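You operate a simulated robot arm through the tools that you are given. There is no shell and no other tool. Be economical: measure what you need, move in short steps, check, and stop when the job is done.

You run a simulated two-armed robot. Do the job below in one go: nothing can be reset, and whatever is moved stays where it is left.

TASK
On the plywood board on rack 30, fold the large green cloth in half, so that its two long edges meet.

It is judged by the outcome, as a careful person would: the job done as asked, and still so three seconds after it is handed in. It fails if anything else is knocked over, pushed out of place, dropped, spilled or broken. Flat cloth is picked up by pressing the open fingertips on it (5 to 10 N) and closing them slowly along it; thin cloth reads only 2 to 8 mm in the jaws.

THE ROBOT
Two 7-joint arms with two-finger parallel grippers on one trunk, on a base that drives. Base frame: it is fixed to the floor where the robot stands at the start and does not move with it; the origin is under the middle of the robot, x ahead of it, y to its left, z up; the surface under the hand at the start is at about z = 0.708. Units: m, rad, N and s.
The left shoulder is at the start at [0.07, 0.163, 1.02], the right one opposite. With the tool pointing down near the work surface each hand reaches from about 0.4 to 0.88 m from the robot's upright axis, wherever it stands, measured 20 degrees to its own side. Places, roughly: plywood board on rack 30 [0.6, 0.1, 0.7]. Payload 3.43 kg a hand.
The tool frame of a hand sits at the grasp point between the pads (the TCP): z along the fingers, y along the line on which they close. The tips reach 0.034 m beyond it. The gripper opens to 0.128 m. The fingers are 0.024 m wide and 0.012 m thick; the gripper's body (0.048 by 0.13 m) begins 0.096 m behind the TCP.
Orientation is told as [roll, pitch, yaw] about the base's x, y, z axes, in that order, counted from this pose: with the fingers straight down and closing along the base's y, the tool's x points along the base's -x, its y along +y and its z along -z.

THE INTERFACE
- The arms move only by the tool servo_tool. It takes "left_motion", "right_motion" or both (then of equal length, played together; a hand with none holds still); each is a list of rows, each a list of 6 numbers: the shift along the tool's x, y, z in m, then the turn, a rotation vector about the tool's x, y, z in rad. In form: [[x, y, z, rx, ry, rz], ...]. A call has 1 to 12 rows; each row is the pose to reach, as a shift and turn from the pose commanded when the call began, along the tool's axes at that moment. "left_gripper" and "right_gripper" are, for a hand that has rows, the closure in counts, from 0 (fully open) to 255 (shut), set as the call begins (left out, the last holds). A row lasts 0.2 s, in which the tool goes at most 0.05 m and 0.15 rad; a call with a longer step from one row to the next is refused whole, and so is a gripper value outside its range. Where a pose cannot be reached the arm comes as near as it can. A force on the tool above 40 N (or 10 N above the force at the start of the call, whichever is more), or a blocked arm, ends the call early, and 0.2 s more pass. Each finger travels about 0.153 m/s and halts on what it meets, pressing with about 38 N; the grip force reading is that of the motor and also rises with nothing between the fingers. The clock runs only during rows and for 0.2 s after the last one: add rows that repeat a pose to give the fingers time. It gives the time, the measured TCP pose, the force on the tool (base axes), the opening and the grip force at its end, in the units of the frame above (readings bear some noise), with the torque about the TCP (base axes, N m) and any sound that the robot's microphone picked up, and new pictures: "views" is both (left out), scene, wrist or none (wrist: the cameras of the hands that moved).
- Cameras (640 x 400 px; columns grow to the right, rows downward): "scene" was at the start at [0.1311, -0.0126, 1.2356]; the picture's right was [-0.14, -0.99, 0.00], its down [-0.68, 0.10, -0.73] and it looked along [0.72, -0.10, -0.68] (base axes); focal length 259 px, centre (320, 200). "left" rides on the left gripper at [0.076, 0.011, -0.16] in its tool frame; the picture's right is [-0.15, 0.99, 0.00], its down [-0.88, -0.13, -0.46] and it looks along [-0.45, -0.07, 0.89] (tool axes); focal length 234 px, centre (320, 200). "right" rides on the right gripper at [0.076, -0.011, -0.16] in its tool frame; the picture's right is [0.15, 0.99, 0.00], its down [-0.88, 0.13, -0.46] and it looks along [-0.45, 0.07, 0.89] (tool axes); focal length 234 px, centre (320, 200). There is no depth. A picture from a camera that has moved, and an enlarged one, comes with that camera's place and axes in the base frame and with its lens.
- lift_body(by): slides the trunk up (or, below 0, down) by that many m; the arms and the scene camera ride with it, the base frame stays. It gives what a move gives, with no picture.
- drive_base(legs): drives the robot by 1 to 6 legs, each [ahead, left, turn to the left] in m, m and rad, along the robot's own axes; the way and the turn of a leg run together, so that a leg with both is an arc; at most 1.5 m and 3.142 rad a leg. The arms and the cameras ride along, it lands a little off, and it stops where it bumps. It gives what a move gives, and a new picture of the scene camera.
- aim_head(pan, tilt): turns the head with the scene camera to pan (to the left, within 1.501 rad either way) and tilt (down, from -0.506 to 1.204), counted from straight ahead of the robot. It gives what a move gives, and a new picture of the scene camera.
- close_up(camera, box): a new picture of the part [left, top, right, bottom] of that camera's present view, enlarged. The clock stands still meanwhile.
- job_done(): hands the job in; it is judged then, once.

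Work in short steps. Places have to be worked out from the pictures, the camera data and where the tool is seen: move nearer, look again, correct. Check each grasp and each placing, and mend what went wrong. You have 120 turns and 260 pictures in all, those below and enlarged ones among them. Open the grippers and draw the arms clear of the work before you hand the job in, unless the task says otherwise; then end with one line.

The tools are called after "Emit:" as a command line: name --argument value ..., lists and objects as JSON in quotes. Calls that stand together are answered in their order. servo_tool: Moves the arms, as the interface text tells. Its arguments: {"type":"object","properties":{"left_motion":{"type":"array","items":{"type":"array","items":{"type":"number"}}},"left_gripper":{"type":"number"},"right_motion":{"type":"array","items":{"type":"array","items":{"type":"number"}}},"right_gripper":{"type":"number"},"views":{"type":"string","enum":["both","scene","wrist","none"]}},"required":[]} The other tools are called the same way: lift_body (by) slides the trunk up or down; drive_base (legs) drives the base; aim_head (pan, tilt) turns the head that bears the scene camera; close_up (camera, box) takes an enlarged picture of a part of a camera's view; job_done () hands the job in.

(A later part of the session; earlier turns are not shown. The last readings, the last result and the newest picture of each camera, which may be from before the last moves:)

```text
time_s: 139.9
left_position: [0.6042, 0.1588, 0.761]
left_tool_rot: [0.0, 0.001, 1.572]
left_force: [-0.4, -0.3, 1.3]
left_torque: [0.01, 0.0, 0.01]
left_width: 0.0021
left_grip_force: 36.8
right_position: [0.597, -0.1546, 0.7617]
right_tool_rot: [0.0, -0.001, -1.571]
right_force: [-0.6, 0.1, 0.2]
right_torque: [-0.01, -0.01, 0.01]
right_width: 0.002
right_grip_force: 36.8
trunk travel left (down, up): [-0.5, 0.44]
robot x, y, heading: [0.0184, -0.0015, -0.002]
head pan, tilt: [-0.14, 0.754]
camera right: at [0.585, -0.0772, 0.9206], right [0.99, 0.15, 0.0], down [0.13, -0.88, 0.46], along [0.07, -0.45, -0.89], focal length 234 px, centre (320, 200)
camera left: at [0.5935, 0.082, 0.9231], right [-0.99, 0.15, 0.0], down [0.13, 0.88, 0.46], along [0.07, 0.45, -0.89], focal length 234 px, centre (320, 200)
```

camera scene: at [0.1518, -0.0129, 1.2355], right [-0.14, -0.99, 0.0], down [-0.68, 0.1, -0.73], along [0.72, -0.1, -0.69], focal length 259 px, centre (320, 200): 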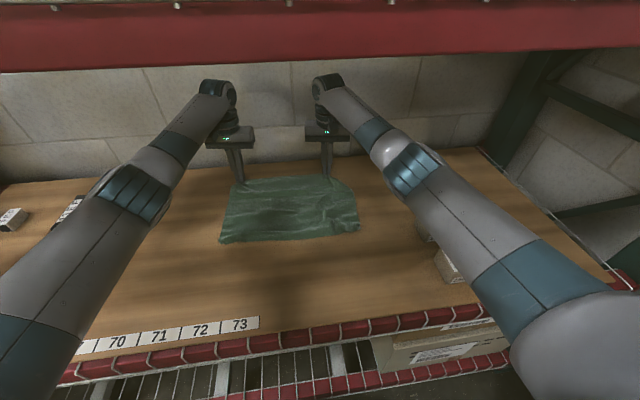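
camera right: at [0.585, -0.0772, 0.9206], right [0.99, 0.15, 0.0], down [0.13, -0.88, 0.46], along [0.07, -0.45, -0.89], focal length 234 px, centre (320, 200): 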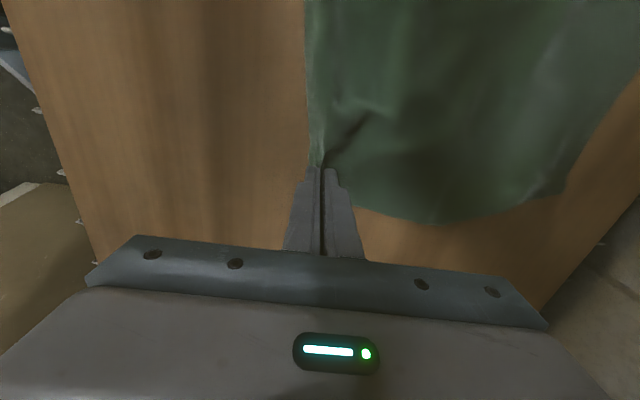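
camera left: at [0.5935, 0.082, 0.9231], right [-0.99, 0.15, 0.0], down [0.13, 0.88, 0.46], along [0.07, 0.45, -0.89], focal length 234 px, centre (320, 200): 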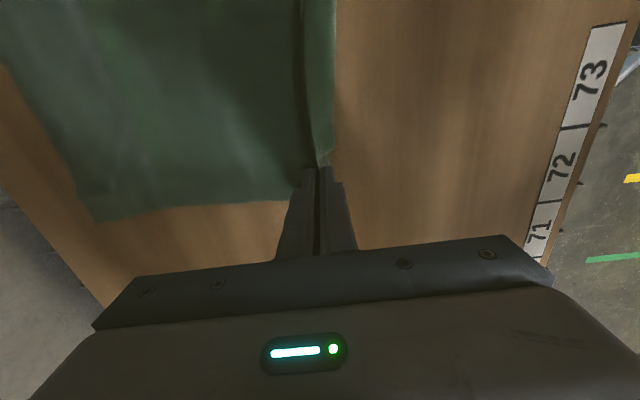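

Both near corners are gripped. Spreading slightly and dragging the cloth 10 cm toward me to flatten it.

Emit:
servo_tool --left_motion '[[-0.004, 0, 0.003, 0, 0, 0], [-0.008, 0, 0.006, 0, 0, 0], [-0.008, 0, 0.006, 0, 0, 0]]' --right_motion '[[-0.004, 0, 0.003, 0, 0, 0], [-0.008, 0, 0.006, 0, 0, 0], [-0.008, 0, 0.006, 0, 0, 0]]' --views "none"

Emit:
drive_base --legs '[[-0.1, 0, 0]]'

Emit:
close_up --camera "scene" --box '[180, 120, 380, 270]'

```text
time_s: 140.7
left_position: [0.6047, 0.1668, 0.7548]
left_tool_rot: [0.0, 0.0, 1.571]
left_force: [0.0, -4.1, 0.1]
left_torque: [-0.11, 0.0, -0.01]
left_width: 0.0019
left_grip_force: 36.4
right_position: [0.597, -0.1617, 0.755]
right_tool_rot: [0.0, -0.001, -1.57]
right_force: [0.6, 3.9, -0.1]
right_torque: [0.16, 0.04, 0.02]
right_width: 0.0021
right_grip_force: 37.0
trunk travel left (down, up): [-0.5, 0.44]
robot x, y, heading: [0.0186, 0.0035, -0.004]
head pan, tilt: [-0.14, 0.754]
```

```text
time_s: 141.8
left_position: [0.5038, 0.1679, 0.7577]
left_tool_rot: [-0.003, 0.0, 1.575]
left_force: [-0.4, -4.0, -0.3]
left_torque: [-0.14, -0.04, -0.03]
left_width: 0.002
left_grip_force: 36.3
right_position: [0.4961, -0.1611, 0.7544]
right_tool_rot: [0.002, 0.0, -1.57]
right_force: [-0.4, 3.9, -0.4]
right_torque: [0.15, -0.03, -0.01]
right_width: 0.0018
right_grip_force: 36.4
trunk travel left (down, up): [-0.5, 0.44]
robot x, y, heading: [-0.0804, 0.0012, 0.002]
head pan, tilt: [-0.14, 0.754]
camera scene: at [0.0495, -0.0125, 1.2358], right [-0.14, -0.99, 0.0], down [-0.68, 0.1, -0.73], along [0.72, -0.1, -0.68], focal length 259 px, centre (320, 200)
```

scene: 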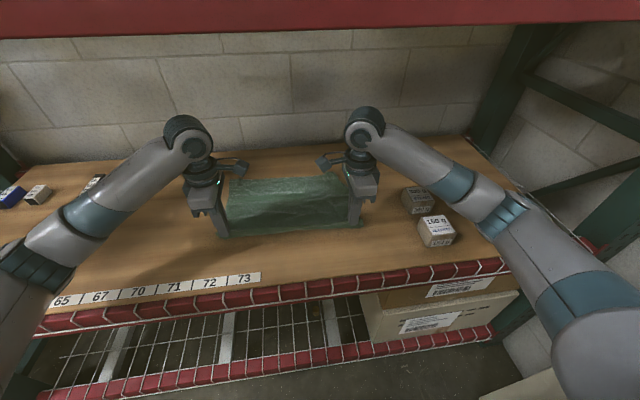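

```text
2.67 times, centred on (280, 195) of scene
camera zoom: at [0.0495, -0.0125, 1.2358], right [-0.14, -0.99, 0.0], down [-0.68, 0.1, -0.73], along [0.72, -0.1, -0.68], focal length 690 px, centre (427, 213)
```

zoom: 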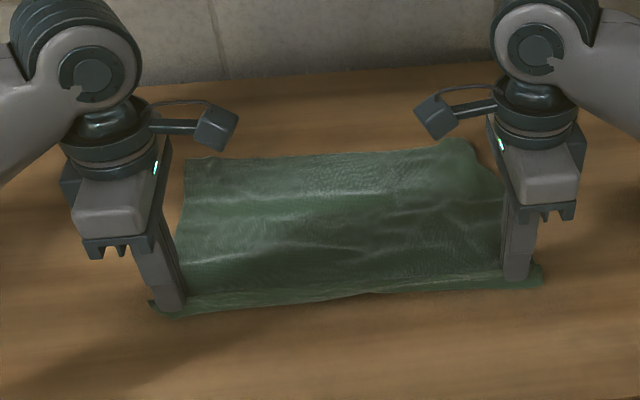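

Flat now, only corner C still has a tucked sliver. Dragging the cloth sideways to the left should trail it open.

Emit:
drive_base --legs '[[0, 0.07, 0]]'

Emit:
close_up --camera "scene" --box '[180, 120, 380, 270]'

```text
time_s: 142.8
left_position: [0.5039, 0.2383, 0.7549]
left_tool_rot: [0.0, 0.002, 1.572]
left_force: [0.7, -3.0, -0.5]
left_torque: [-0.2, 0.0, -0.01]
left_width: 0.0015
left_grip_force: 36.8
right_position: [0.4977, -0.0921, 0.7558]
right_tool_rot: [-0.001, -0.001, -1.569]
right_force: [-0.2, 5.4, -0.2]
right_torque: [0.1, 0.0, 0.01]
right_width: 0.002
right_grip_force: 36.3
trunk travel left (down, up): [-0.5, 0.44]
robot x, y, heading: [-0.0801, 0.0718, 0.001]
head pan, tilt: [-0.14, 0.754]
camera scene: at [0.0508, 0.0581, 1.2357], right [-0.14, -0.99, 0.0], down [-0.68, 0.1, -0.73], along [0.72, -0.1, -0.68], focal length 259 px, centre (320, 200)
```

scene: 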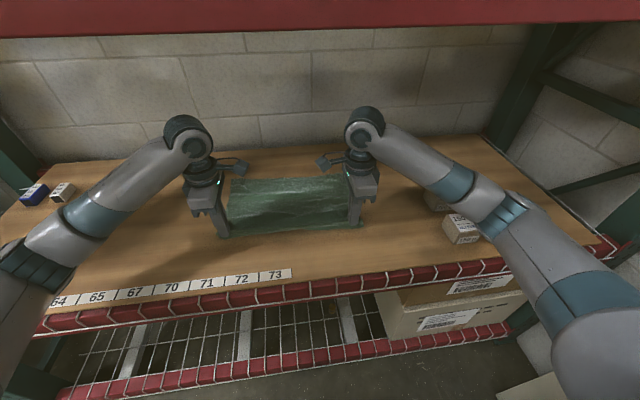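

```text
2.67 times, centred on (280, 195) of scene
camera zoom: at [0.0508, 0.0581, 1.2357], right [-0.14, -0.99, 0.0], down [-0.68, 0.1, -0.73], along [0.72, -0.1, -0.68], focal length 690 px, centre (427, 213)
```

zoom: 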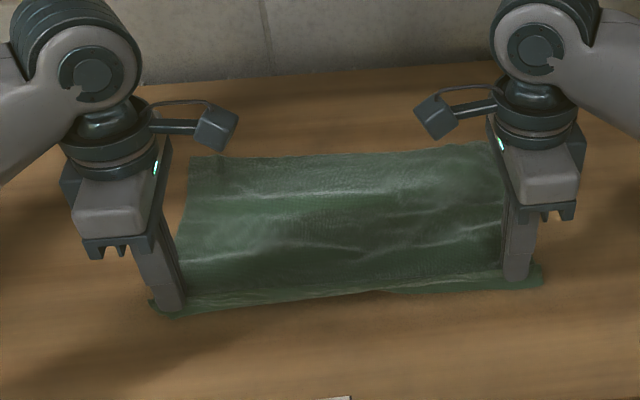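

The cloth is now a clean rectangle with all corners open. Folding: carrying the near edge over, without overshoot, to x≈0.677 (left) / 0.651 (right), leaving room for the lip.

Emit:
servo_tool --left_motion '[[0, -0.005, -0.02, 0, 0, 0], [0, -0.017, -0.045, 0, 0, 0], [0, -0.035, -0.065, 0, 0, 0], [0, -0.052, -0.078, 0, 0, 0], [0, -0.069, -0.08, 0, 0, 0], [0, -0.087, -0.08, 0, 0, 0], [0, -0.104, -0.078, 0, 0, 0], [0, -0.121, -0.068, 0, 0, 0], [0, -0.138, -0.05, 0, 0, 0], [0, -0.156, -0.03, 0, 0, 0], [0, -0.173, -0.01, 0, 0, 0], [0, -0.173, 0.005, 0, 0, 0]]' --right_motion '[[0, 0.005, -0.02, 0, 0, 0], [0, 0.015, -0.045, 0, 0, 0], [0, 0.031, -0.065, 0, 0, 0], [0, 0.046, -0.078, 0, 0, 0], [0, 0.061, -0.08, 0, 0, 0], [0, 0.077, -0.08, 0, 0, 0], [0, 0.092, -0.078, 0, 0, 0], [0, 0.107, -0.068, 0, 0, 0], [0, 0.122, -0.05, 0, 0, 0], [0, 0.138, -0.03, 0, 0, 0], [0, 0.153, -0.01, 0, 0, 0], [0, 0.153, 0.005, 0, 0, 0]]' --views "wrist"

Emit:
close_up --camera "scene" --box '[180, 120, 380, 270]'

```text
time_s: 145.4
left_position: [0.6769, 0.2354, 0.7505]
left_tool_rot: [-0.001, 0.001, 1.572]
left_force: [-1.3, -5.6, 0.3]
left_torque: [-0.19, 0.0, -0.01]
left_width: 0.0019
left_grip_force: 36.8
right_position: [0.6504, -0.0934, 0.7508]
right_tool_rot: [-0.001, 0.001, -1.569]
right_force: [0.5, 4.1, 1.2]
right_torque: [0.14, -0.04, 0.01]
right_width: 0.0019
right_grip_force: 37.0
trunk travel left (down, up): [-0.5, 0.44]
robot x, y, heading: [-0.0844, 0.07, 0.005]
head pan, tilt: [-0.14, 0.754]
camera right: at [0.6381, -0.0158, 0.9102], right [0.99, 0.15, 0.0], down [0.13, -0.88, 0.46], along [0.07, -0.45, -0.89], focal length 234 px, centre (320, 200)
camera left: at [0.6673, 0.16, 0.9115], right [-0.99, 0.14, 0.0], down [0.13, 0.88, 0.46], along [0.07, 0.45, -0.89], focal length 234 px, centre (320, 200)
```

right: 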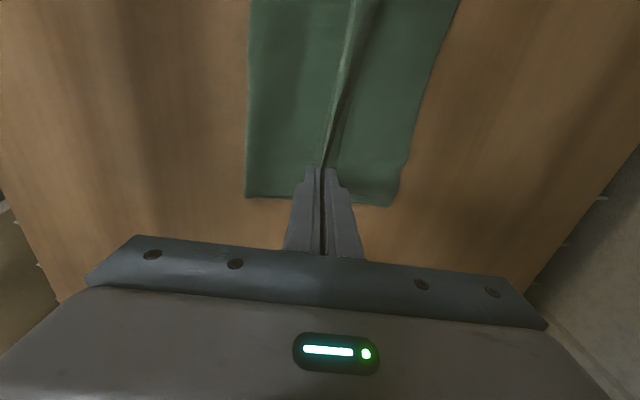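
left: 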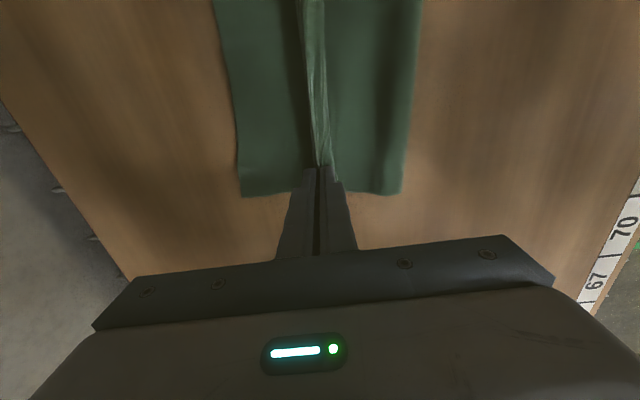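

```text
2.67 times, centred on (280, 195) of scene
camera zoom: at [0.0507, 0.0566, 1.2358], right [-0.14, -0.99, 0.0], down [-0.68, 0.1, -0.73], along [0.72, -0.1, -0.68], focal length 690 px, centre (427, 213)
```

zoom: 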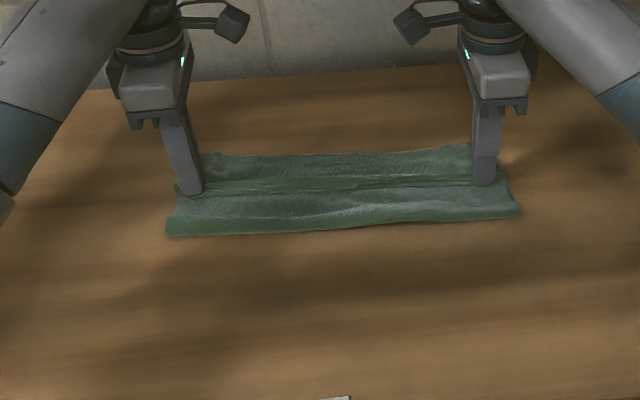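

Excellent: fold line at mid-cloth (0.606/0.584), far edge at 0.755/0.725; the unrolled lip should reach it. Releasing and lifting straight up.

Emit:
servo_tool --left_motion '[[0, 0, 0.002, 0, 0, 0], [0, 0, 0.002, 0, 0, 0], [0, 0, 0.002, 0, 0, 0]]' --right_motion '[[0, 0, 0.002, 0, 0, 0], [0, 0, 0.002, 0, 0, 0], [0, 0, 0.002, 0, 0, 0]]' --left_gripper 215 --right_gripper 215 --views "none"

Emit:
servo_tool --left_motion '[[0, 0, -0.01, 0, 0, 0], [0, 0, -0.03, 0, 0, 0], [0, 0, -0.055, 0, 0, 0], [0, 0, -0.08, 0, 0, 0]]' --right_motion '[[0, 0, -0.01, 0, 0, 0], [0, 0, -0.03, 0, 0, 0], [0, 0, -0.055, 0, 0, 0], [0, 0, -0.08, 0, 0, 0]]' --views "wrist"

```text
time_s: 146.2
left_position: [0.6774, 0.2373, 0.7488]
left_tool_rot: [0.0, 0.001, 1.572]
left_force: [-0.2, -0.4, 0.0]
left_torque: [0.02, -0.03, -0.02]
left_width: 0.0201
left_grip_force: 0.0
right_position: [0.6503, -0.0943, 0.748]
right_tool_rot: [0.0, -0.002, -1.57]
right_force: [0.7, 0.7, 0.0]
right_torque: [0.02, -0.01, 0.03]
right_width: 0.02
right_grip_force: 0.1
trunk travel left (down, up): [-0.5, 0.44]
robot x, y, heading: [-0.0805, 0.0695, -0.001]
head pan, tilt: [-0.14, 0.754]
```

```text
time_s: 147.2
left_position: [0.6774, 0.2358, 0.8316]
left_tool_rot: [0.001, -0.002, 1.574]
left_force: [0.3, -0.2, -0.2]
left_torque: [0.02, 0.0, -0.01]
left_width: 0.02
left_grip_force: 0.0
right_position: [0.65, -0.0935, 0.828]
right_tool_rot: [0.002, 0.002, -1.568]
right_force: [-0.4, 1.5, -0.3]
right_torque: [0.02, 0.0, -0.01]
right_width: 0.0201
right_grip_force: 0.0
trunk travel left (down, up): [-0.5, 0.44]
robot x, y, heading: [-0.0774, 0.067, -0.001]
head pan, tilt: [-0.14, 0.754]
camera right: at [0.6376, -0.0155, 0.9874], right [0.99, 0.15, 0.0], down [0.13, -0.88, 0.46], along [0.07, -0.45, -0.89], focal length 234 px, centre (320, 200)
camera left: at [0.6663, 0.1597, 0.9919], right [-0.99, 0.14, 0.0], down [0.13, 0.88, 0.46], along [0.07, 0.45, -0.89], focal length 234 px, centre (320, 200)
```

right: 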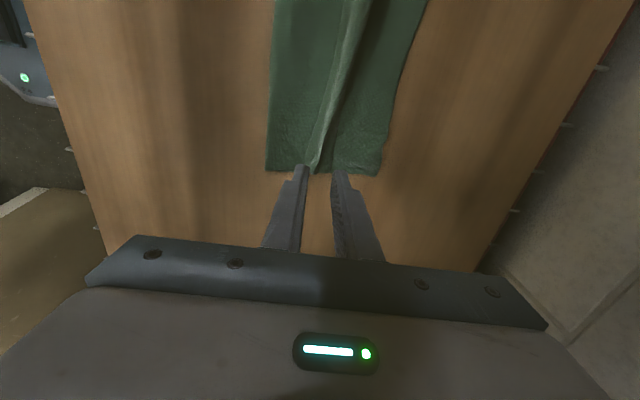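
left: 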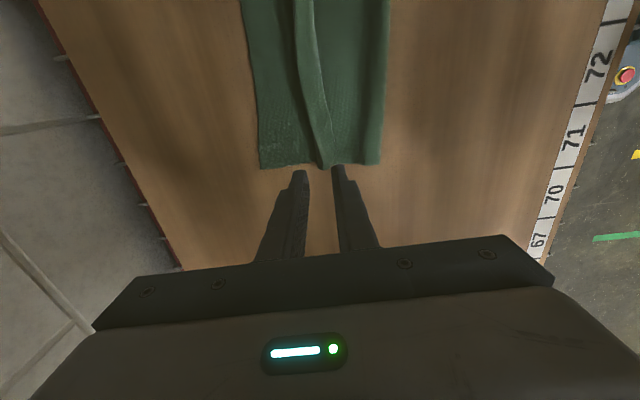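

The lip (~3 cm) lies folded back evenly, its edge at ≈0.671 (left) / 0.642 (right). Turning and opening the hands for the unrolling sweep.

Emit:
servo_tool --left_motion '[[0.005, 0.003, 0, 0, 0, 0.138], [0.011, 0.006, 0, 0, 0, 0.276], [0.016, 0.009, 0, 0, 0, 0.414], [0.021, 0.011, 0, 0, 0, 0.552], [0.027, 0.014, 0, 0, 0, 0.69], [0.032, 0.017, 0, 0, 0, 0.828], [0.037, 0.02, 0, 0, 0, 0.966], [0.043, 0.023, 0, 0, 0, 1.104], [0.048, 0.026, 0, 0, 0, 1.242], [0.053, 0.029, 0, 0, 0, 1.38], [0.059, 0.032, 0.01, 0, 0, 1.518], [0.0638, 0.0344, 0.04, 0, 0, 1.654]]' --right_motion '[[0.005, -0.002, 0, 0, 0, -0.124], [0.011, -0.004, 0, 0, 0, -0.248], [0.016, -0.006, 0, 0, 0, -0.372], [0.022, -0.008, 0, 0, 0, -0.496], [0.027, -0.01, 0, 0, 0, -0.62], [0.033, -0.012, 0, 0, 0, -0.744], [0.038, -0.014, 0, 0, 0, -0.868], [0.044, -0.016, 0, 0, 0, -0.992], [0.049, -0.018, 0, 0, 0, -1.116], [0.055, -0.02, 0, 0, 0, -1.24], [0.06, -0.022, 0.01, 0, 0, -1.364], [0.0655, -0.024, 0.04, 0, 0, -1.488]]' --left_gripper 0 --right_gripper 0 --views "wrist"

```text
time_s: 149.8
left_position: [0.6432, 0.1737, 0.7856]
left_tool_rot: [0.0, 0.0, -0.084]
left_force: [0.8, -0.1, 0.2]
left_torque: [-0.01, 0.0, 0.0]
left_width: 0.1281
left_grip_force: 0.1
right_position: [0.6257, -0.0262, 0.7863]
right_tool_rot: [0.0, 0.003, -0.076]
right_force: [0.7, -0.1, 0.4]
right_torque: [-0.03, 0.01, 0.0]
right_width: 0.1281
right_grip_force: 0.0
trunk travel left (down, up): [-0.5, 0.44]
robot x, y, heading: [-0.0814, 0.0661, -0.003]
head pan, tilt: [-0.14, 0.754]
camera right: at [0.5495, -0.0306, 0.9463], right [-0.07, 1.0, 0.0], down [0.89, 0.06, 0.45], along [0.45, 0.03, -0.89], focal length 234 px, centre (320, 200)
camera left: at [0.5698, 0.1904, 0.9481], right [0.23, 0.97, 0.0], down [0.87, -0.2, 0.45], along [0.44, -0.1, -0.89], focal length 234 px, centre (320, 200)
```

right: 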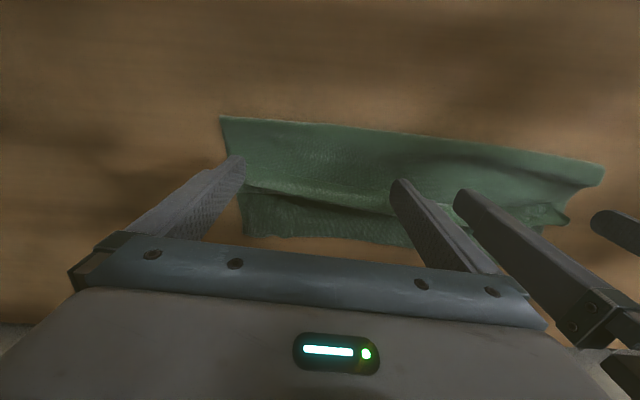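
left: 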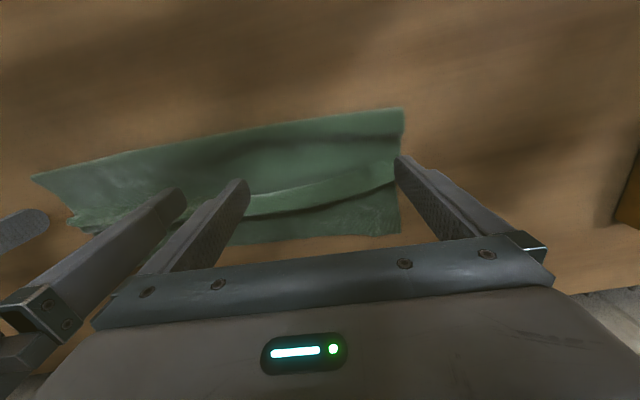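

Lip edge ≈0.66 left, 0.645–0.664 right. Backing slightly, lowering to just above the top layer, then sweeping outward.

Emit:
servo_tool --left_motion '[[0.013, 0, 0, 0, 0, 0], [0.013, 0, 0.018, 0, 0, 0], [0.013, 0, 0.033, 0, 0, 0], [0.013, 0, 0.0395, 0, 0, 0], [0.013, 0, 0.0395, 0, 0, 0], [0.006, 0, 0.0395, 0, 0, 0], [-0.002, 0, 0.0395, 0, 0, 0], [-0.01, 0, 0.0395, 0, 0, 0], [-0.018, 0, 0.0395, 0, 0, 0], [-0.026, 0, 0.0395, 0, 0, 0], [-0.034, 0, 0.0395, 0, 0, 0], [-0.042, 0, 0.0395, 0, 0, 0]]' --right_motion '[[0.004, 0, 0, 0, 0, 0], [0.004, 0, 0.018, 0, 0, 0], [0.004, 0, 0.033, 0, 0, 0], [0.004, 0, 0.0395, 0, 0, 0], [0.004, 0, 0.0395, 0, 0, 0], [-0.002, 0, 0.0395, 0, 0, 0], [-0.008, 0, 0.0395, 0, 0, 0], [-0.015, 0, 0.0395, 0, 0, 0], [-0.022, 0, 0.0395, 0, 0, 0], [-0.029, 0, 0.0395, 0, 0, 0], [-0.036, 0, 0.0395, 0, 0, 0], [-0.043, 0, 0.0395, 0, 0, 0]]' --views "none"

Emit:
close_up --camera "scene" --box '[200, 130, 370, 240]'

```text
time_s: 152.4
left_position: [0.6851, 0.1706, 0.7489]
left_tool_rot: [0.0, 0.0, -0.083]
left_force: [0.6, -0.1, 0.1]
left_torque: [0.02, 0.04, -0.03]
left_width: 0.128
left_grip_force: 0.0
right_position: [0.6678, -0.0291, 0.748]
right_tool_rot: [0.001, -0.001, -0.081]
right_force: [-1.0, -0.2, -0.4]
right_torque: [0.02, 0.02, -0.04]
right_width: 0.1284
right_grip_force: 0.1
trunk travel left (down, up): [-0.5, 0.44]
robot x, y, heading: [-0.0798, 0.068, -0.003]
head pan, tilt: [-0.14, 0.754]
```

```text
3.64 times, centred on (285, 185) of scene
camera zoom: at [0.051, 0.0565, 1.2356], right [-0.14, -0.99, 0.0], down [-0.68, 0.1, -0.73], along [0.72, -0.1, -0.68], focal length 942 px, centre (447, 254)
```

zoom: 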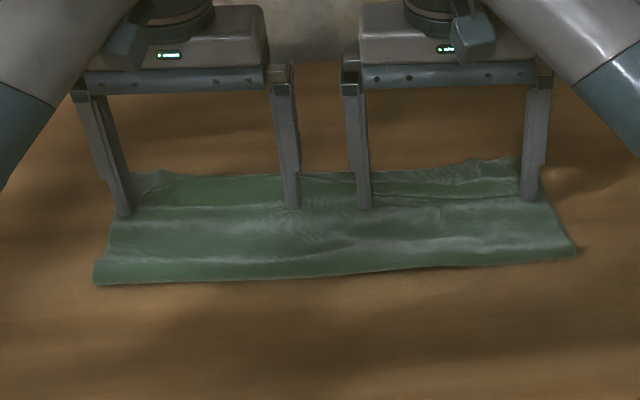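

The fingertips push the lip; continuing the sweep ~4 cm, slightly lower.

Emit:
servo_tool --left_motion '[[-0.006, 0, 0.0015, 0, 0, 0], [-0.012, 0, 0.0015, 0, 0, 0], [-0.019, 0, 0.0015, 0, 0, 0], [-0.026, 0, 0.0015, 0, 0, 0], [-0.033, 0, 0.0015, 0, 0, 0], [-0.04, 0, 0.0015, 0, 0, 0], [-0.04, 0, 0.0015, 0, 0, 0]]' --right_motion '[[-0.006, 0, 0.0015, 0, 0, 0], [-0.012, 0, 0.0015, 0, 0, 0], [-0.019, 0, 0.0015, 0, 0, 0], [-0.026, 0, 0.0015, 0, 0, 0], [-0.033, 0, 0.0015, 0, 0, 0], [-0.04, 0, 0.0015, 0, 0, 0], [-0.04, 0, 0.0015, 0, 0, 0]]' --views "wrist"

Emit:
close_up --camera "scene" --box '[200, 130, 370, 240]'

```text
time_s: 154.0
left_position: [0.7249, 0.1656, 0.7484]
left_tool_rot: [0.0, 0.0, -0.082]
left_force: [0.3, -0.4, -0.6]
left_torque: [0.0, -0.01, 0.04]
left_width: 0.1279
left_grip_force: 0.1
right_position: [0.7098, -0.0327, 0.7463]
right_tool_rot: [0.001, 0.001, -0.079]
right_force: [-0.7, 0.4, 1.4]
right_torque: [0.0, 0.01, 0.04]
right_width: 0.1279
right_grip_force: 0.0
trunk travel left (down, up): [-0.5, 0.44]
robot x, y, heading: [-0.08, 0.069, 0.004]
head pan, tilt: [-0.14, 0.754]
camera right: at [0.6321, -0.0363, 0.906], right [-0.07, 1.0, 0.0], down [0.89, 0.06, 0.46], along [0.45, 0.03, -0.89], focal length 234 px, centre (320, 200)
camera left: at [0.6511, 0.1828, 0.909], right [0.23, 0.97, 0.0], down [0.87, -0.2, 0.46], along [0.44, -0.1, -0.89], focal length 234 px, centre (320, 200)
```

right: 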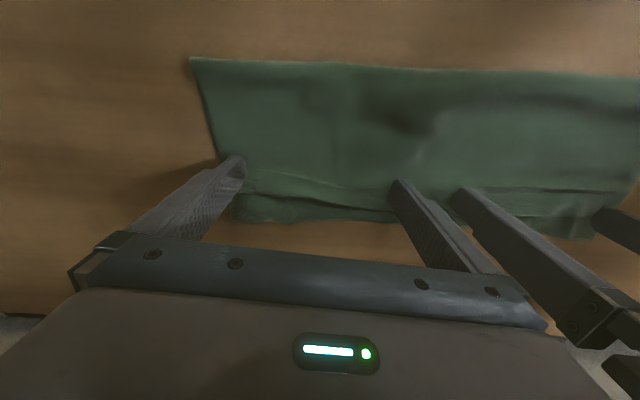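
left: 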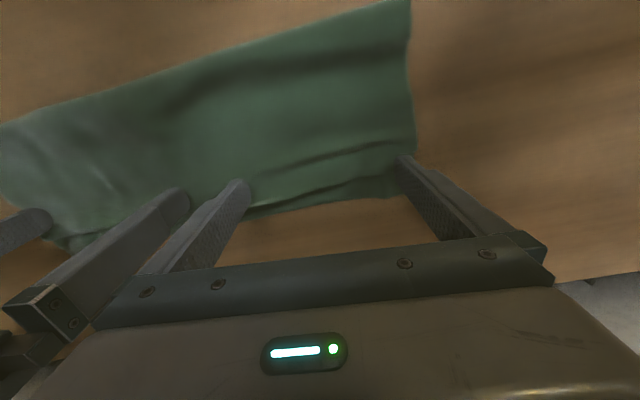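

```text
3.64 times, centred on (285, 185) of scene
camera zoom: at [0.0509, 0.0567, 1.2356], right [-0.14, -0.99, 0.0], down [-0.68, 0.1, -0.73], along [0.72, -0.1, -0.68], focal length 942 px, centre (447, 254)
```

zoom: 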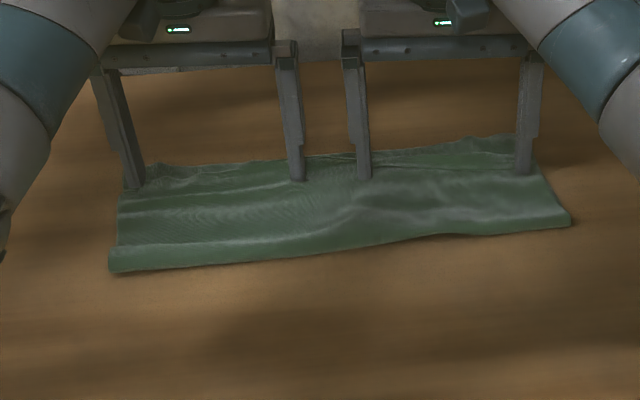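

Left is almost unrolled; right still has a narrow lip. A further 2.5 cm sweep, then lift to look.

Emit:
servo_tool --left_motion '[[-0.006, 0, 0, 0, 0, 0], [-0.012, 0, 0, 0, 0, 0], [-0.018, 0, 0, 0, 0, 0], [-0.018, 0, -0.02, 0, 0, 0], [-0.018, 0, -0.04, 0, 0, 0], [0.01, 0, -0.06, 0, 0, 0], [0.05, 0, -0.08, 0, 0, 0], [0.07, 0, -0.08, 0, 0, 0]]' --right_motion '[[-0.008, 0, -0.001, 0, 0, 0], [-0.016, 0, -0.001, 0, 0, 0], [-0.024, 0, -0.001, 0, 0, 0], [-0.031, 0, -0.001, 0, 0, 0], [-0.031, 0, -0.03, 0, 0, 0], [-0.01, 0, -0.06, 0, 0, 0], [0.03, 0, -0.08, 0, 0, 0], [0.06, 0, -0.08, 0, 0, 0]]' --views "wrist"

Emit:
close_up --camera "scene" --box '[200, 130, 370, 240]'

```text
time_s: 155.8
left_position: [0.653, 0.1727, 0.8254]
left_tool_rot: [-0.001, 0.003, -0.08]
left_force: [0.1, -1.1, -0.4]
left_torque: [-0.04, 0.04, 0.0]
left_width: 0.1281
left_grip_force: 0.0
right_position: [0.6487, -0.0273, 0.8254]
right_tool_rot: [-0.003, 0.002, -0.083]
right_force: [-1.4, 0.4, 0.3]
right_torque: [0.0, 0.0, 0.01]
right_width: 0.128
right_grip_force: 0.1
trunk travel left (down, up): [-0.5, 0.44]
robot x, y, heading: [-0.0798, 0.0702, 0.005]
head pan, tilt: [-0.14, 0.754]
camera right: at [0.5721, -0.032, 0.9857], right [-0.07, 1.0, 0.0], down [0.89, 0.06, 0.45], along [0.45, 0.03, -0.89], focal length 234 px, centre (320, 200)
camera left: at [0.5812, 0.1895, 0.9876], right [0.23, 0.97, 0.0], down [0.87, -0.2, 0.45], along [0.44, -0.1, -0.89], focal length 234 px, centre (320, 200)
```

right: 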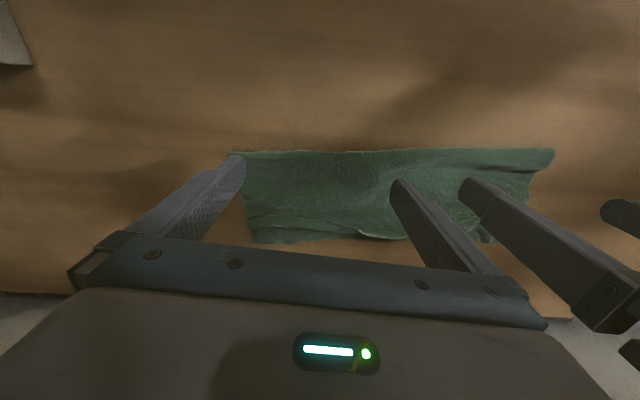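
left: 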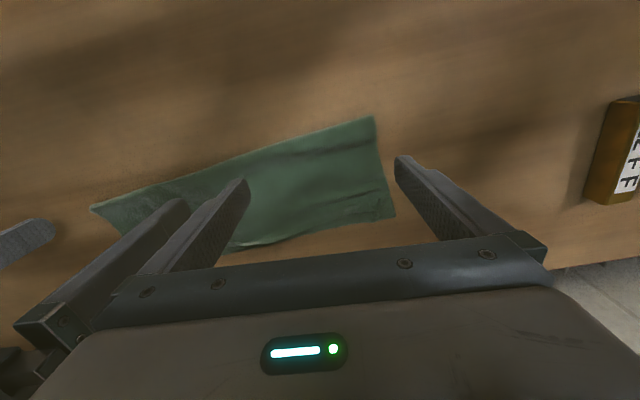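

```text
3.64 times, centred on (285, 185) of scene
camera zoom: at [0.0519, 0.0568, 1.2354], right [-0.14, -0.99, 0.0], down [-0.68, 0.1, -0.73], along [0.72, -0.1, -0.69], focal length 942 px, centre (447, 254)
```

zoom: 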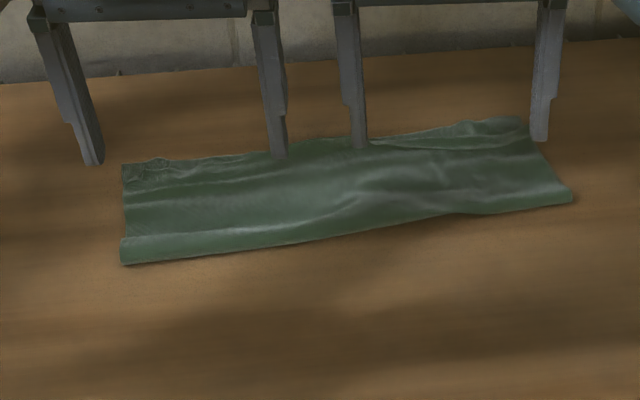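

Close look at the far edges of both halves.

Emit:
close_up --camera "right" --box '[220, 140, 470, 260]'

Emit:
close_up --camera "left" --box '[220, 100, 420, 260]'

```text
2.56 times, centred on (345, 200) of right
camera zoom: at [0.5721, -0.032, 0.9857], right [-0.07, 1.0, 0.0], down [0.89, 0.06, 0.45], along [0.45, 0.03, -0.89], focal length 600 px, centre (256, 200)
```

zoom: 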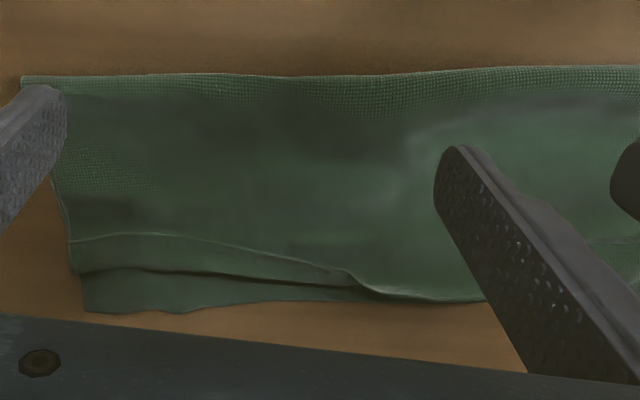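

```text
2.50 times, centred on (320, 180) of left
camera zoom: at [0.5812, 0.1895, 0.9876], right [0.23, 0.97, 0.0], down [0.87, -0.2, 0.45], along [0.44, -0.1, -0.89], focal length 585 px, centre (320, 250)
```

zoom: 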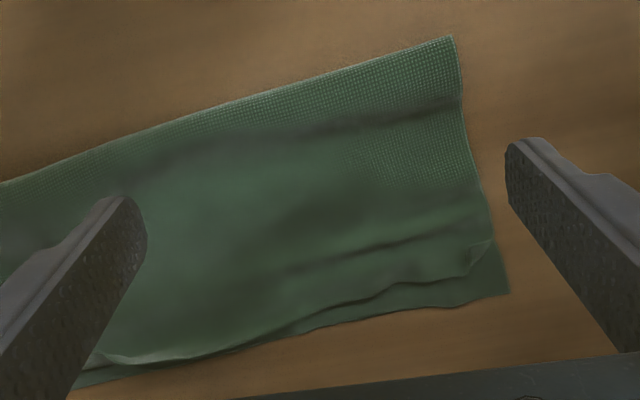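

Nearly done: left edge meets except a small dog-eared corner (~2 cm), right end still has a 2 cm lip. Driving in 6 cm for reach, then finishing the right lip with open fingers and the left corner with a closed fingertip.

Emit:
drive_base --legs '[[0.06, 0, 0]]'

Emit:
servo_tool --left_motion '[[0.002, 0.02, 0, 0, 0, 0], [0.003, 0.04, 0, 0, 0, 0], [0.0046, 0.058, 0, 0, 0, 0], [0.0046, 0.058, 0.03, 0, 0, 0], [0.0046, 0.058, 0.06, 0, 0, 0], [0.0046, 0.058, 0.07, 0, 0, 0]]' --right_motion '[[-0.004, 0, 0, 0, 0, 0], [-0.008, 0, 0, 0, 0, 0], [-0.011, 0.001, 0, 0, 0, 0], [-0.011, 0.001, 0.03, 0, 0, 0], [-0.011, 0.001, 0.06, 0, 0, 0], [-0.011, 0.001, 0.07, 0, 0, 0]]' --left_gripper 255 --views "wrist"

```text
time_s: 156.8
left_position: [0.7129, 0.1718, 0.8251]
left_tool_rot: [-0.001, 0.001, -0.082]
left_force: [1.0, 0.3, 0.2]
left_torque: [-0.04, 0.04, 0.02]
left_width: 0.128
left_grip_force: 0.1
right_position: [0.7072, -0.0288, 0.8261]
right_tool_rot: [-0.001, 0.002, -0.078]
right_force: [1.0, -0.5, -0.2]
right_torque: [-0.01, 0.01, 0.02]
right_width: 0.128
right_grip_force: 0.1
trunk travel left (down, up): [-0.5, 0.44]
robot x, y, heading: [-0.0218, 0.0726, 0.001]
head pan, tilt: [-0.14, 0.754]
camera scene: at [0.1101, 0.0567, 1.2354], right [-0.14, -0.99, 0.0], down [-0.68, 0.1, -0.73], along [0.72, -0.1, -0.69], focal length 259 px, centre (320, 200)
```

scene: 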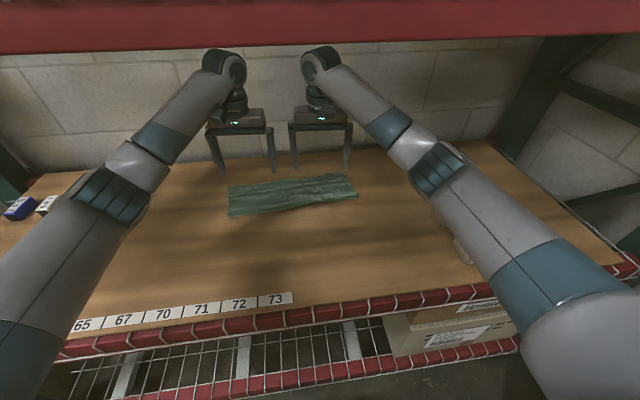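

```text
time_s: 158.2
left_position: [0.7121, 0.2295, 0.7574]
left_tool_rot: [-0.002, -0.002, -0.08]
left_force: [-0.2, 0.5, -0.7]
left_torque: [0.01, 0.0, 0.0]
left_width: 0.0001
left_grip_force: 32.9
right_position: [0.7175, -0.0274, 0.7572]
right_tool_rot: [-0.002, 0.0, -0.081]
right_force: [0.2, 0.3, 0.2]
right_torque: [0.01, 0.02, -0.02]
right_width: 0.1283
right_grip_force: 0.0
trunk travel left (down, up): [-0.5, 0.44]
robot x, y, heading: [-0.0226, 0.0705, 0.001]
head pan, tilt: [-0.14, 0.754]
camera right: at [0.6405, -0.0319, 0.9158], right [-0.07, 1.0, 0.0], down [0.89, 0.06, 0.46], along [0.45, 0.03, -0.89], focal length 234 px, centre (320, 200)
camera left: at [0.6384, 0.2464, 0.9183], right [0.23, 0.97, 0.0], down [0.87, -0.2, 0.46], along [0.44, -0.1, -0.89], focal length 234 px, centre (320, 200)
```

right: 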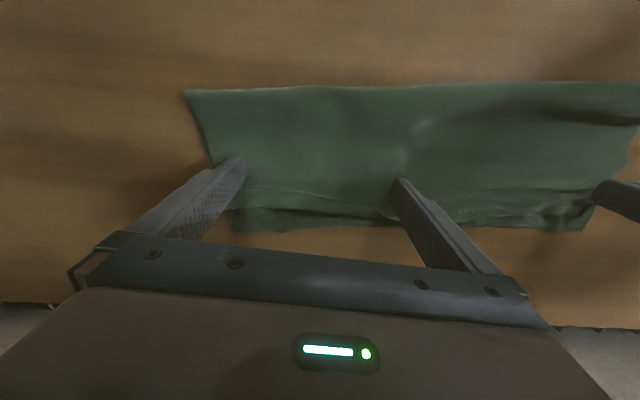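
left: 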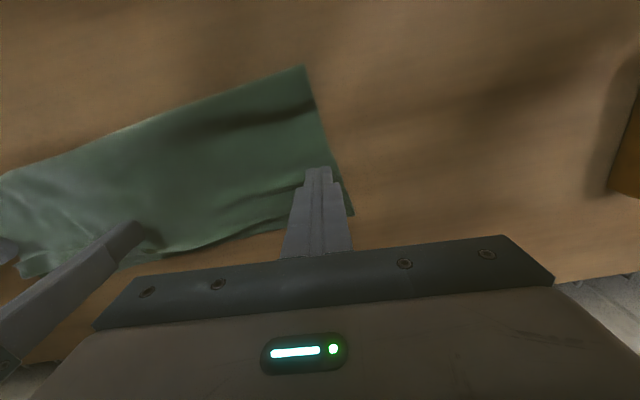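

Lowering both; right sweeps its lip outward, left drags the corner slightly outward.

Emit:
servo_tool --left_motion '[[0, 0, 0.006, 0, 0, 0], [0, 0, 0.0115, 0, 0, 0], [0, 0, 0.013, 0, 0, 0], [-0.005, 0.001, 0.013, 0, 0, 0], [-0.01, 0.002, 0.013, 0, 0, 0], [-0.015, 0.003, 0.013, 0, 0, 0], [-0.02, 0.003, 0.013, 0, 0, 0], [-0.025, 0.003, 0.013, 0, 0, 0], [-0.025, 0.003, 0.013, 0, 0, 0], [-0.025, 0.003, -0.01, 0, 0, 0], [-0.025, 0.003, -0.03, 0, 0, 0]]' --right_motion '[[0, 0, 0.006, 0, 0, 0], [0, 0, 0.0107, 0, 0, 0], [-0.006, 0, 0.0107, 0, 0, 0], [-0.012, 0, 0.0107, 0, 0, 0], [-0.018, 0, 0.0107, 0, 0, 0], [-0.025, 0, 0.0107, 0, 0, 0], [-0.032, 0, 0.0107, 0, 0, 0], [-0.039, 0, 0.0107, 0, 0, 0], [-0.046, 0, 0.0107, 0, 0, 0], [-0.053, 0, 0.0107, 0, 0, 0], [-0.053, 0, 0.0107, 0, 0, 0]]' --views "wrist"

```text
time_s: 160.6
left_position: [0.7368, 0.2321, 0.7893]
left_tool_rot: [-0.001, -0.002, -0.083]
left_force: [0.1, -0.1, -0.7]
left_torque: [0.03, 0.0, 0.01]
left_width: 0.0001
left_grip_force: 32.9
right_position: [0.7695, -0.0321, 0.746]
right_tool_rot: [-0.001, 0.0, -0.079]
right_force: [0.0, 0.3, 0.4]
right_torque: [0.02, -0.01, 0.03]
right_width: 0.1279
right_grip_force: 0.1
trunk travel left (down, up): [-0.5, 0.44]
robot x, y, heading: [-0.0269, 0.0702, -0.003]
head pan, tilt: [-0.14, 0.754]
camera right: at [0.6925, -0.0361, 0.906], right [-0.07, 1.0, 0.0], down [0.89, 0.06, 0.46], along [0.45, 0.03, -0.89], focal length 234 px, centre (320, 200)
camera left: at [0.6634, 0.249, 0.9502], right [0.23, 0.97, 0.0], down [0.87, -0.2, 0.46], along [0.44, -0.1, -0.89], focal length 234 px, centre (320, 200)
```

right: 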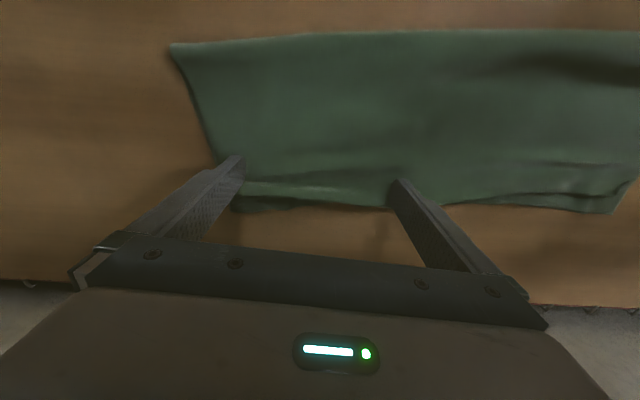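
left: 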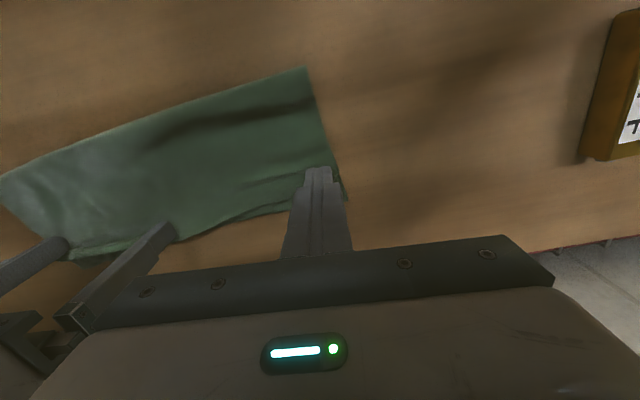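

The right lip is almost open. Another 1.5 cm on the right, then raise both hands to inspect.

Emit:
servo_tool --right_motion '[[-0.006, 0, 0, 0, 0, 0], [-0.012, 0, 0, 0, 0, 0], [-0.018, 0, 0, 0, 0, 0], [-0.018, 0, -0.025, 0, 0, 0], [-0.018, 0, -0.05, 0, 0, 0], [0.02, 0, -0.07, 0, 0, 0], [0.06, 0, -0.08, 0, 0, 0], [0.1, 0, -0.08, 0, 0, 0]]' --left_motion '[[0, 0, -0.02, 0, 0, 0], [0, 0, -0.04, 0, 0, 0], [0.02, 0, -0.04, 0, 0, 0], [0.05, 0, -0.04, 0, 0, 0], [0.08, 0, -0.04, 0, 0, 0], [0.1, 0, -0.04, 0, 0, 0], [0.1, 0, -0.04, 0, 0, 0], [0.1, 0, -0.04, 0, 0, 0]]' --views "none"

Emit:
close_up --camera "scene" --box '[210, 140, 380, 240]'

Emit:
close_up --camera "right" --box '[210, 130, 490, 290]'

Emit:
close_up --camera "left" --box '[120, 100, 400, 270]'

```text
time_s: 162.4
left_position: [0.6357, 0.2396, 0.8274]
left_tool_rot: [-0.002, -0.001, -0.079]
left_force: [-0.4, 0.0, 0.5]
left_torque: [0.02, -0.05, 0.02]
left_width: 0.0003
left_grip_force: 33.1
right_position: [0.6693, -0.025, 0.824]
right_tool_rot: [0.0, 0.001, -0.08]
right_force: [0.3, -0.1, 0.8]
right_torque: [0.01, -0.01, 0.0]
right_width: 0.1281
right_grip_force: 0.0
trunk travel left (down, up): [-0.5, 0.44]
robot x, y, heading: [-0.0223, 0.065, 0.003]
head pan, tilt: [-0.14, 0.754]
```

```text
3.76 times, centred on (295, 190) of scene
camera zoom: at [0.1078, 0.0562, 1.2357], right [-0.14, -0.99, 0.0], down [-0.68, 0.1, -0.73], along [0.72, -0.1, -0.68], focal length 975 px, centre (414, 238)
```

zoom: 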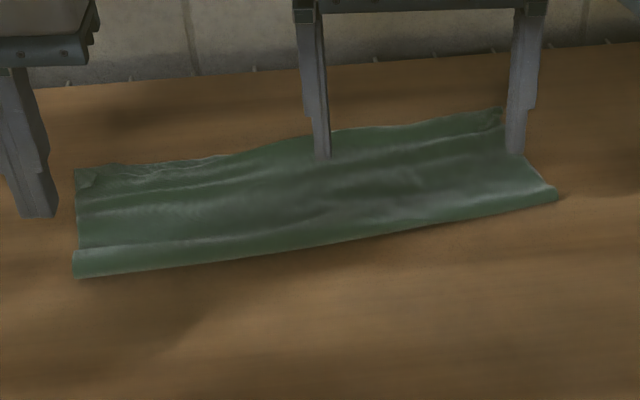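

```text
2.29 times, centred on (350, 210) of right
camera zoom: at [0.5923, -0.0291, 0.9836], right [-0.07, 1.0, 0.0], down [0.89, 0.06, 0.45], along [0.45, 0.03, -0.89], focal length 535 px, centre (251, 177)
```

zoom: 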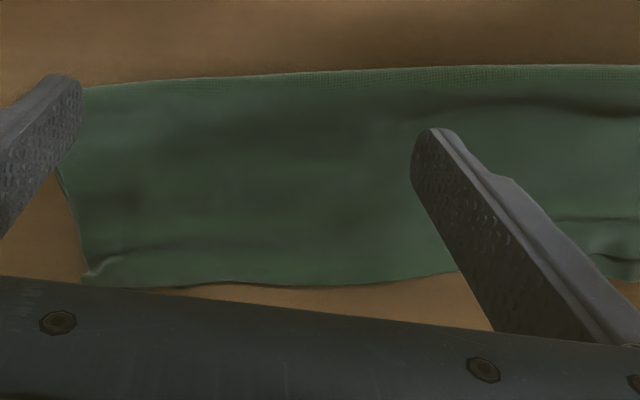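

```text
2.29 times, centred on (260, 185) of left
camera zoom: at [0.5624, 0.2562, 0.9883], right [0.23, 0.97, 0.0], down [0.87, -0.2, 0.46], along [0.44, -0.1, -0.89], focal length 535 px, centre (457, 234)
```

zoom: 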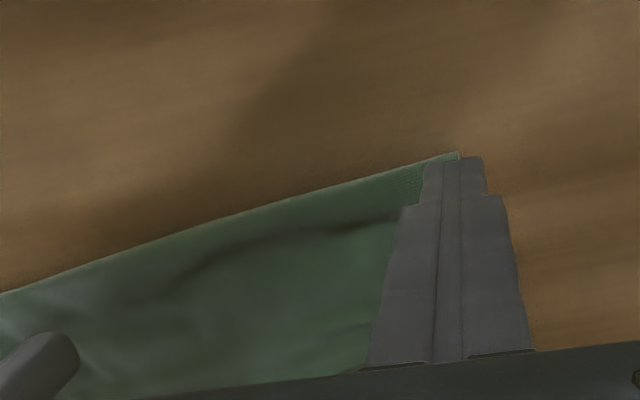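

The right side is now flush. Drawing the hands well aside for an unobstructed final check.

Emit:
servo_tool --left_motion '[[0.02, 0.02, -0.01, 0, 0, 0], [0.04, 0.045, -0.02, 0, 0, 0], [0.05, 0.075, -0.02, 0, 0, 0], [0.05, 0.1, -0.02, 0, 0, 0]]' --right_motion '[[0.02, -0.03, -0.01, 0, 0, 0], [0.05, -0.06, -0.02, 0, 0, 0], [0.08, -0.09, -0.02, 0, 0, 0], [0.11, -0.12, -0.02, 0, 0, 0]]' --views "none"

Emit:
close_up --camera "scene" --box '[220, 150, 370, 230]'

Emit:
close_up --camera "left" --box '[60, 100, 320, 260]'

```text
time_s: 163.4
left_position: [0.5944, 0.3433, 0.849]
left_tool_rot: [-0.002, -0.003, -0.081]
left_force: [-0.9, -0.4, 0.7]
left_torque: [0.0, 0.01, 0.03]
left_width: 0.0
left_grip_force: 32.9
right_position: [0.5478, -0.1341, 0.8475]
right_tool_rot: [0.0, 0.0, -0.081]
right_force: [0.1, 0.0, -0.1]
right_torque: [0.02, -0.02, 0.02]
right_width: 0.1282
right_grip_force: 0.1
trunk travel left (down, up): [-0.5, 0.44]
robot x, y, heading: [-0.026, 0.07, 0.005]
head pan, tilt: [-0.14, 0.754]
```

```text
4.27 times, centred on (295, 190) of scene
camera zoom: at [0.1074, 0.056, 1.2358], right [-0.14, -0.99, 0.0], down [-0.68, 0.1, -0.73], along [0.72, -0.1, -0.68], focal length 1105 px, centre (427, 243)
```

zoom: 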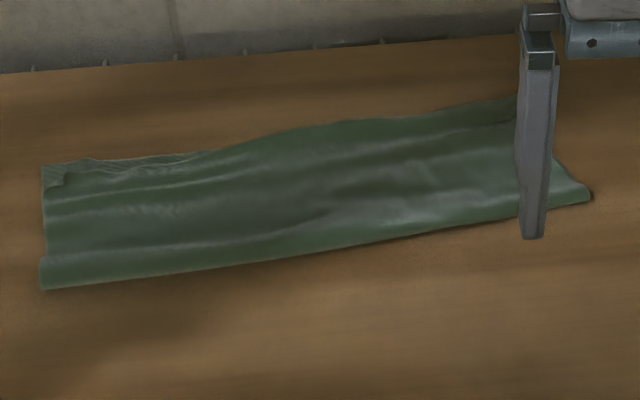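

```text
2.46 times, centred on (190, 180) of left
camera zoom: at [0.5213, 0.3602, 1.0098], right [0.23, 0.97, 0.0], down [0.87, -0.2, 0.46], along [0.44, -0.1, -0.89], focal length 576 px, centre (640, 249)
```

zoom: 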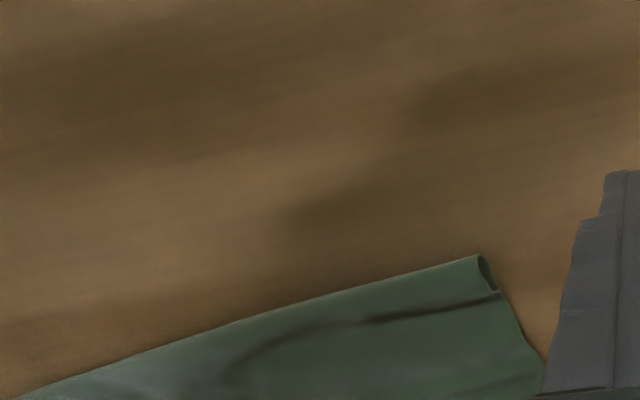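

Right and middle are flush; the left corner's top layer is ~2 cm short with small ripples behind it. I'll press two fingertips there and draw the ripples outward.

Emit:
servo_tool --left_motion '[[-0.03, -0.027, 0, 0, 0, 0], [-0.06, -0.055, 0, 0, 0, 0], [-0.09, -0.083, 0, 0, 0, 0], [-0.12, -0.11, 0, 0, 0, 0], [-0.147, -0.137, 0, 0, 0, 0], [-0.147, -0.137, 0.04, 0, 0, 0], [-0.147, -0.137, 0.08, 0, 0, 0], [-0.147, -0.137, 0.1, 0, 0, 0], [-0.147, -0.137, 0.1035, 0, 0, 0], [-0.147, -0.137, 0.1045, 0, 0, 0], [-0.147, -0.137, 0.1045, 0, 0, 0]]' --left_gripper 115 --views "wrist"

```text
time_s: 165.8
left_position: [0.7312, 0.1938, 0.745]
left_tool_rot: [0.0, 0.0, -0.082]
left_force: [1.9, -0.2, 8.1]
left_torque: [0.29, -0.1, -0.07]
left_width: 0.0703
left_grip_force: 0.0
right_position: [0.5494, -0.1336, 0.8475]
right_tool_rot: [-0.001, -0.001, -0.081]
right_force: [-0.1, 0.6, 0.4]
right_torque: [-0.01, 0.01, 0.0]
right_width: 0.128
right_grip_force: 0.0
trunk travel left (down, up): [-0.5, 0.44]
robot x, y, heading: [-0.0215, 0.0645, -0.002]
head pan, tilt: [-0.14, 0.754]
camera left: at [0.6575, 0.2107, 0.9055], right [0.23, 0.97, 0.0], down [0.87, -0.2, 0.46], along [0.45, -0.1, -0.89], focal length 234 px, centre (320, 200)
```

left: 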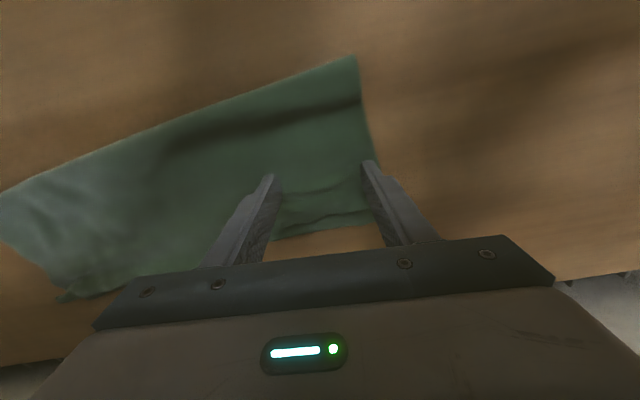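

8 N contact; easing to a lighter touch, drawing 2.4 cm outward, then lifting away.

Emit:
servo_tool --left_motion '[[0, 0, -0.0005, 0, 0, 0], [-0.004, 0, -0.0005, 0, 0, 0], [-0.008, 0, -0.0005, 0, 0, 0], [-0.012, 0, -0.0005, 0, 0, 0], [-0.016, 0, -0.0005, 0, 0, 0], [-0.02, 0, -0.0005, 0, 0, 0], [-0.024, 0, -0.0005, 0, 0, 0], [-0.024, 0, -0.02, 0, 0, 0], [-0.024, 0, -0.05, 0, 0, 0], [0.01, 0.01, -0.08, 0, 0, 0], [0.04, 0.04, -0.08, 0, 0, 0], [0.07, 0.07, -0.08, 0, 0, 0]]' --views "none"

Emit:
close_up --camera "scene" --box '[220, 150, 370, 230]'

Emit:
close_up --camera "left" --box '[60, 100, 340, 270]'

```text
time_s: 168.4
left_position: [0.6666, 0.2698, 0.8231]
left_tool_rot: [-0.002, 0.001, -0.082]
left_force: [-0.4, -0.5, 0.5]
left_torque: [0.0, -0.03, 0.02]
left_width: 0.0703
left_grip_force: 0.1
right_position: [0.5492, -0.1328, 0.8474]
right_tool_rot: [-0.001, -0.001, -0.079]
right_force: [-0.2, 0.8, 0.0]
right_torque: [0.01, -0.03, 0.02]
right_width: 0.128
right_grip_force: 0.0
trunk travel left (down, up): [-0.5, 0.44]
robot x, y, heading: [-0.022, 0.0743, 0.003]
head pan, tilt: [-0.14, 0.754]
```

```text
4.27 times, centred on (295, 190) of scene
camera zoom: at [0.1074, 0.058, 1.2358], right [-0.14, -0.99, 0.0], down [-0.68, 0.1, -0.73], along [0.72, -0.1, -0.68], focal length 1105 px, centre (427, 243)
```

zoom: 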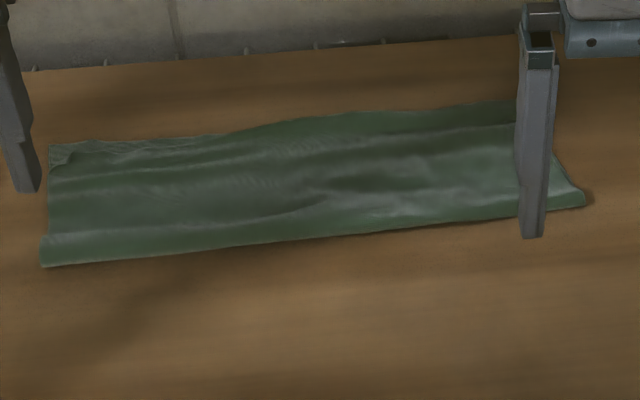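

```text
2.29 times, centred on (200, 185) of left
camera zoom: at [0.5938, 0.2869, 0.9843], right [0.23, 0.97, 0.0], down [0.87, -0.2, 0.46], along [0.44, -0.1, -0.89], focal length 535 px, centre (594, 234)
```

zoom: 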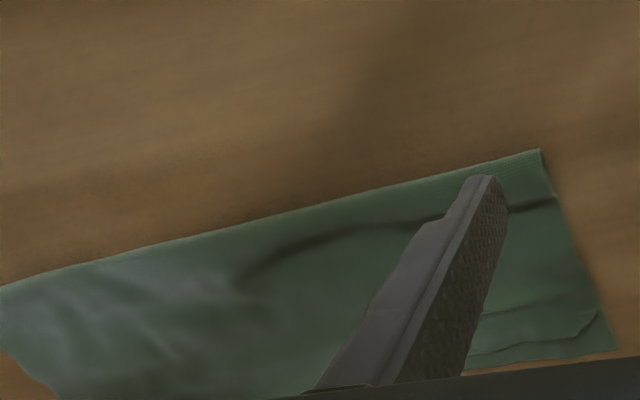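

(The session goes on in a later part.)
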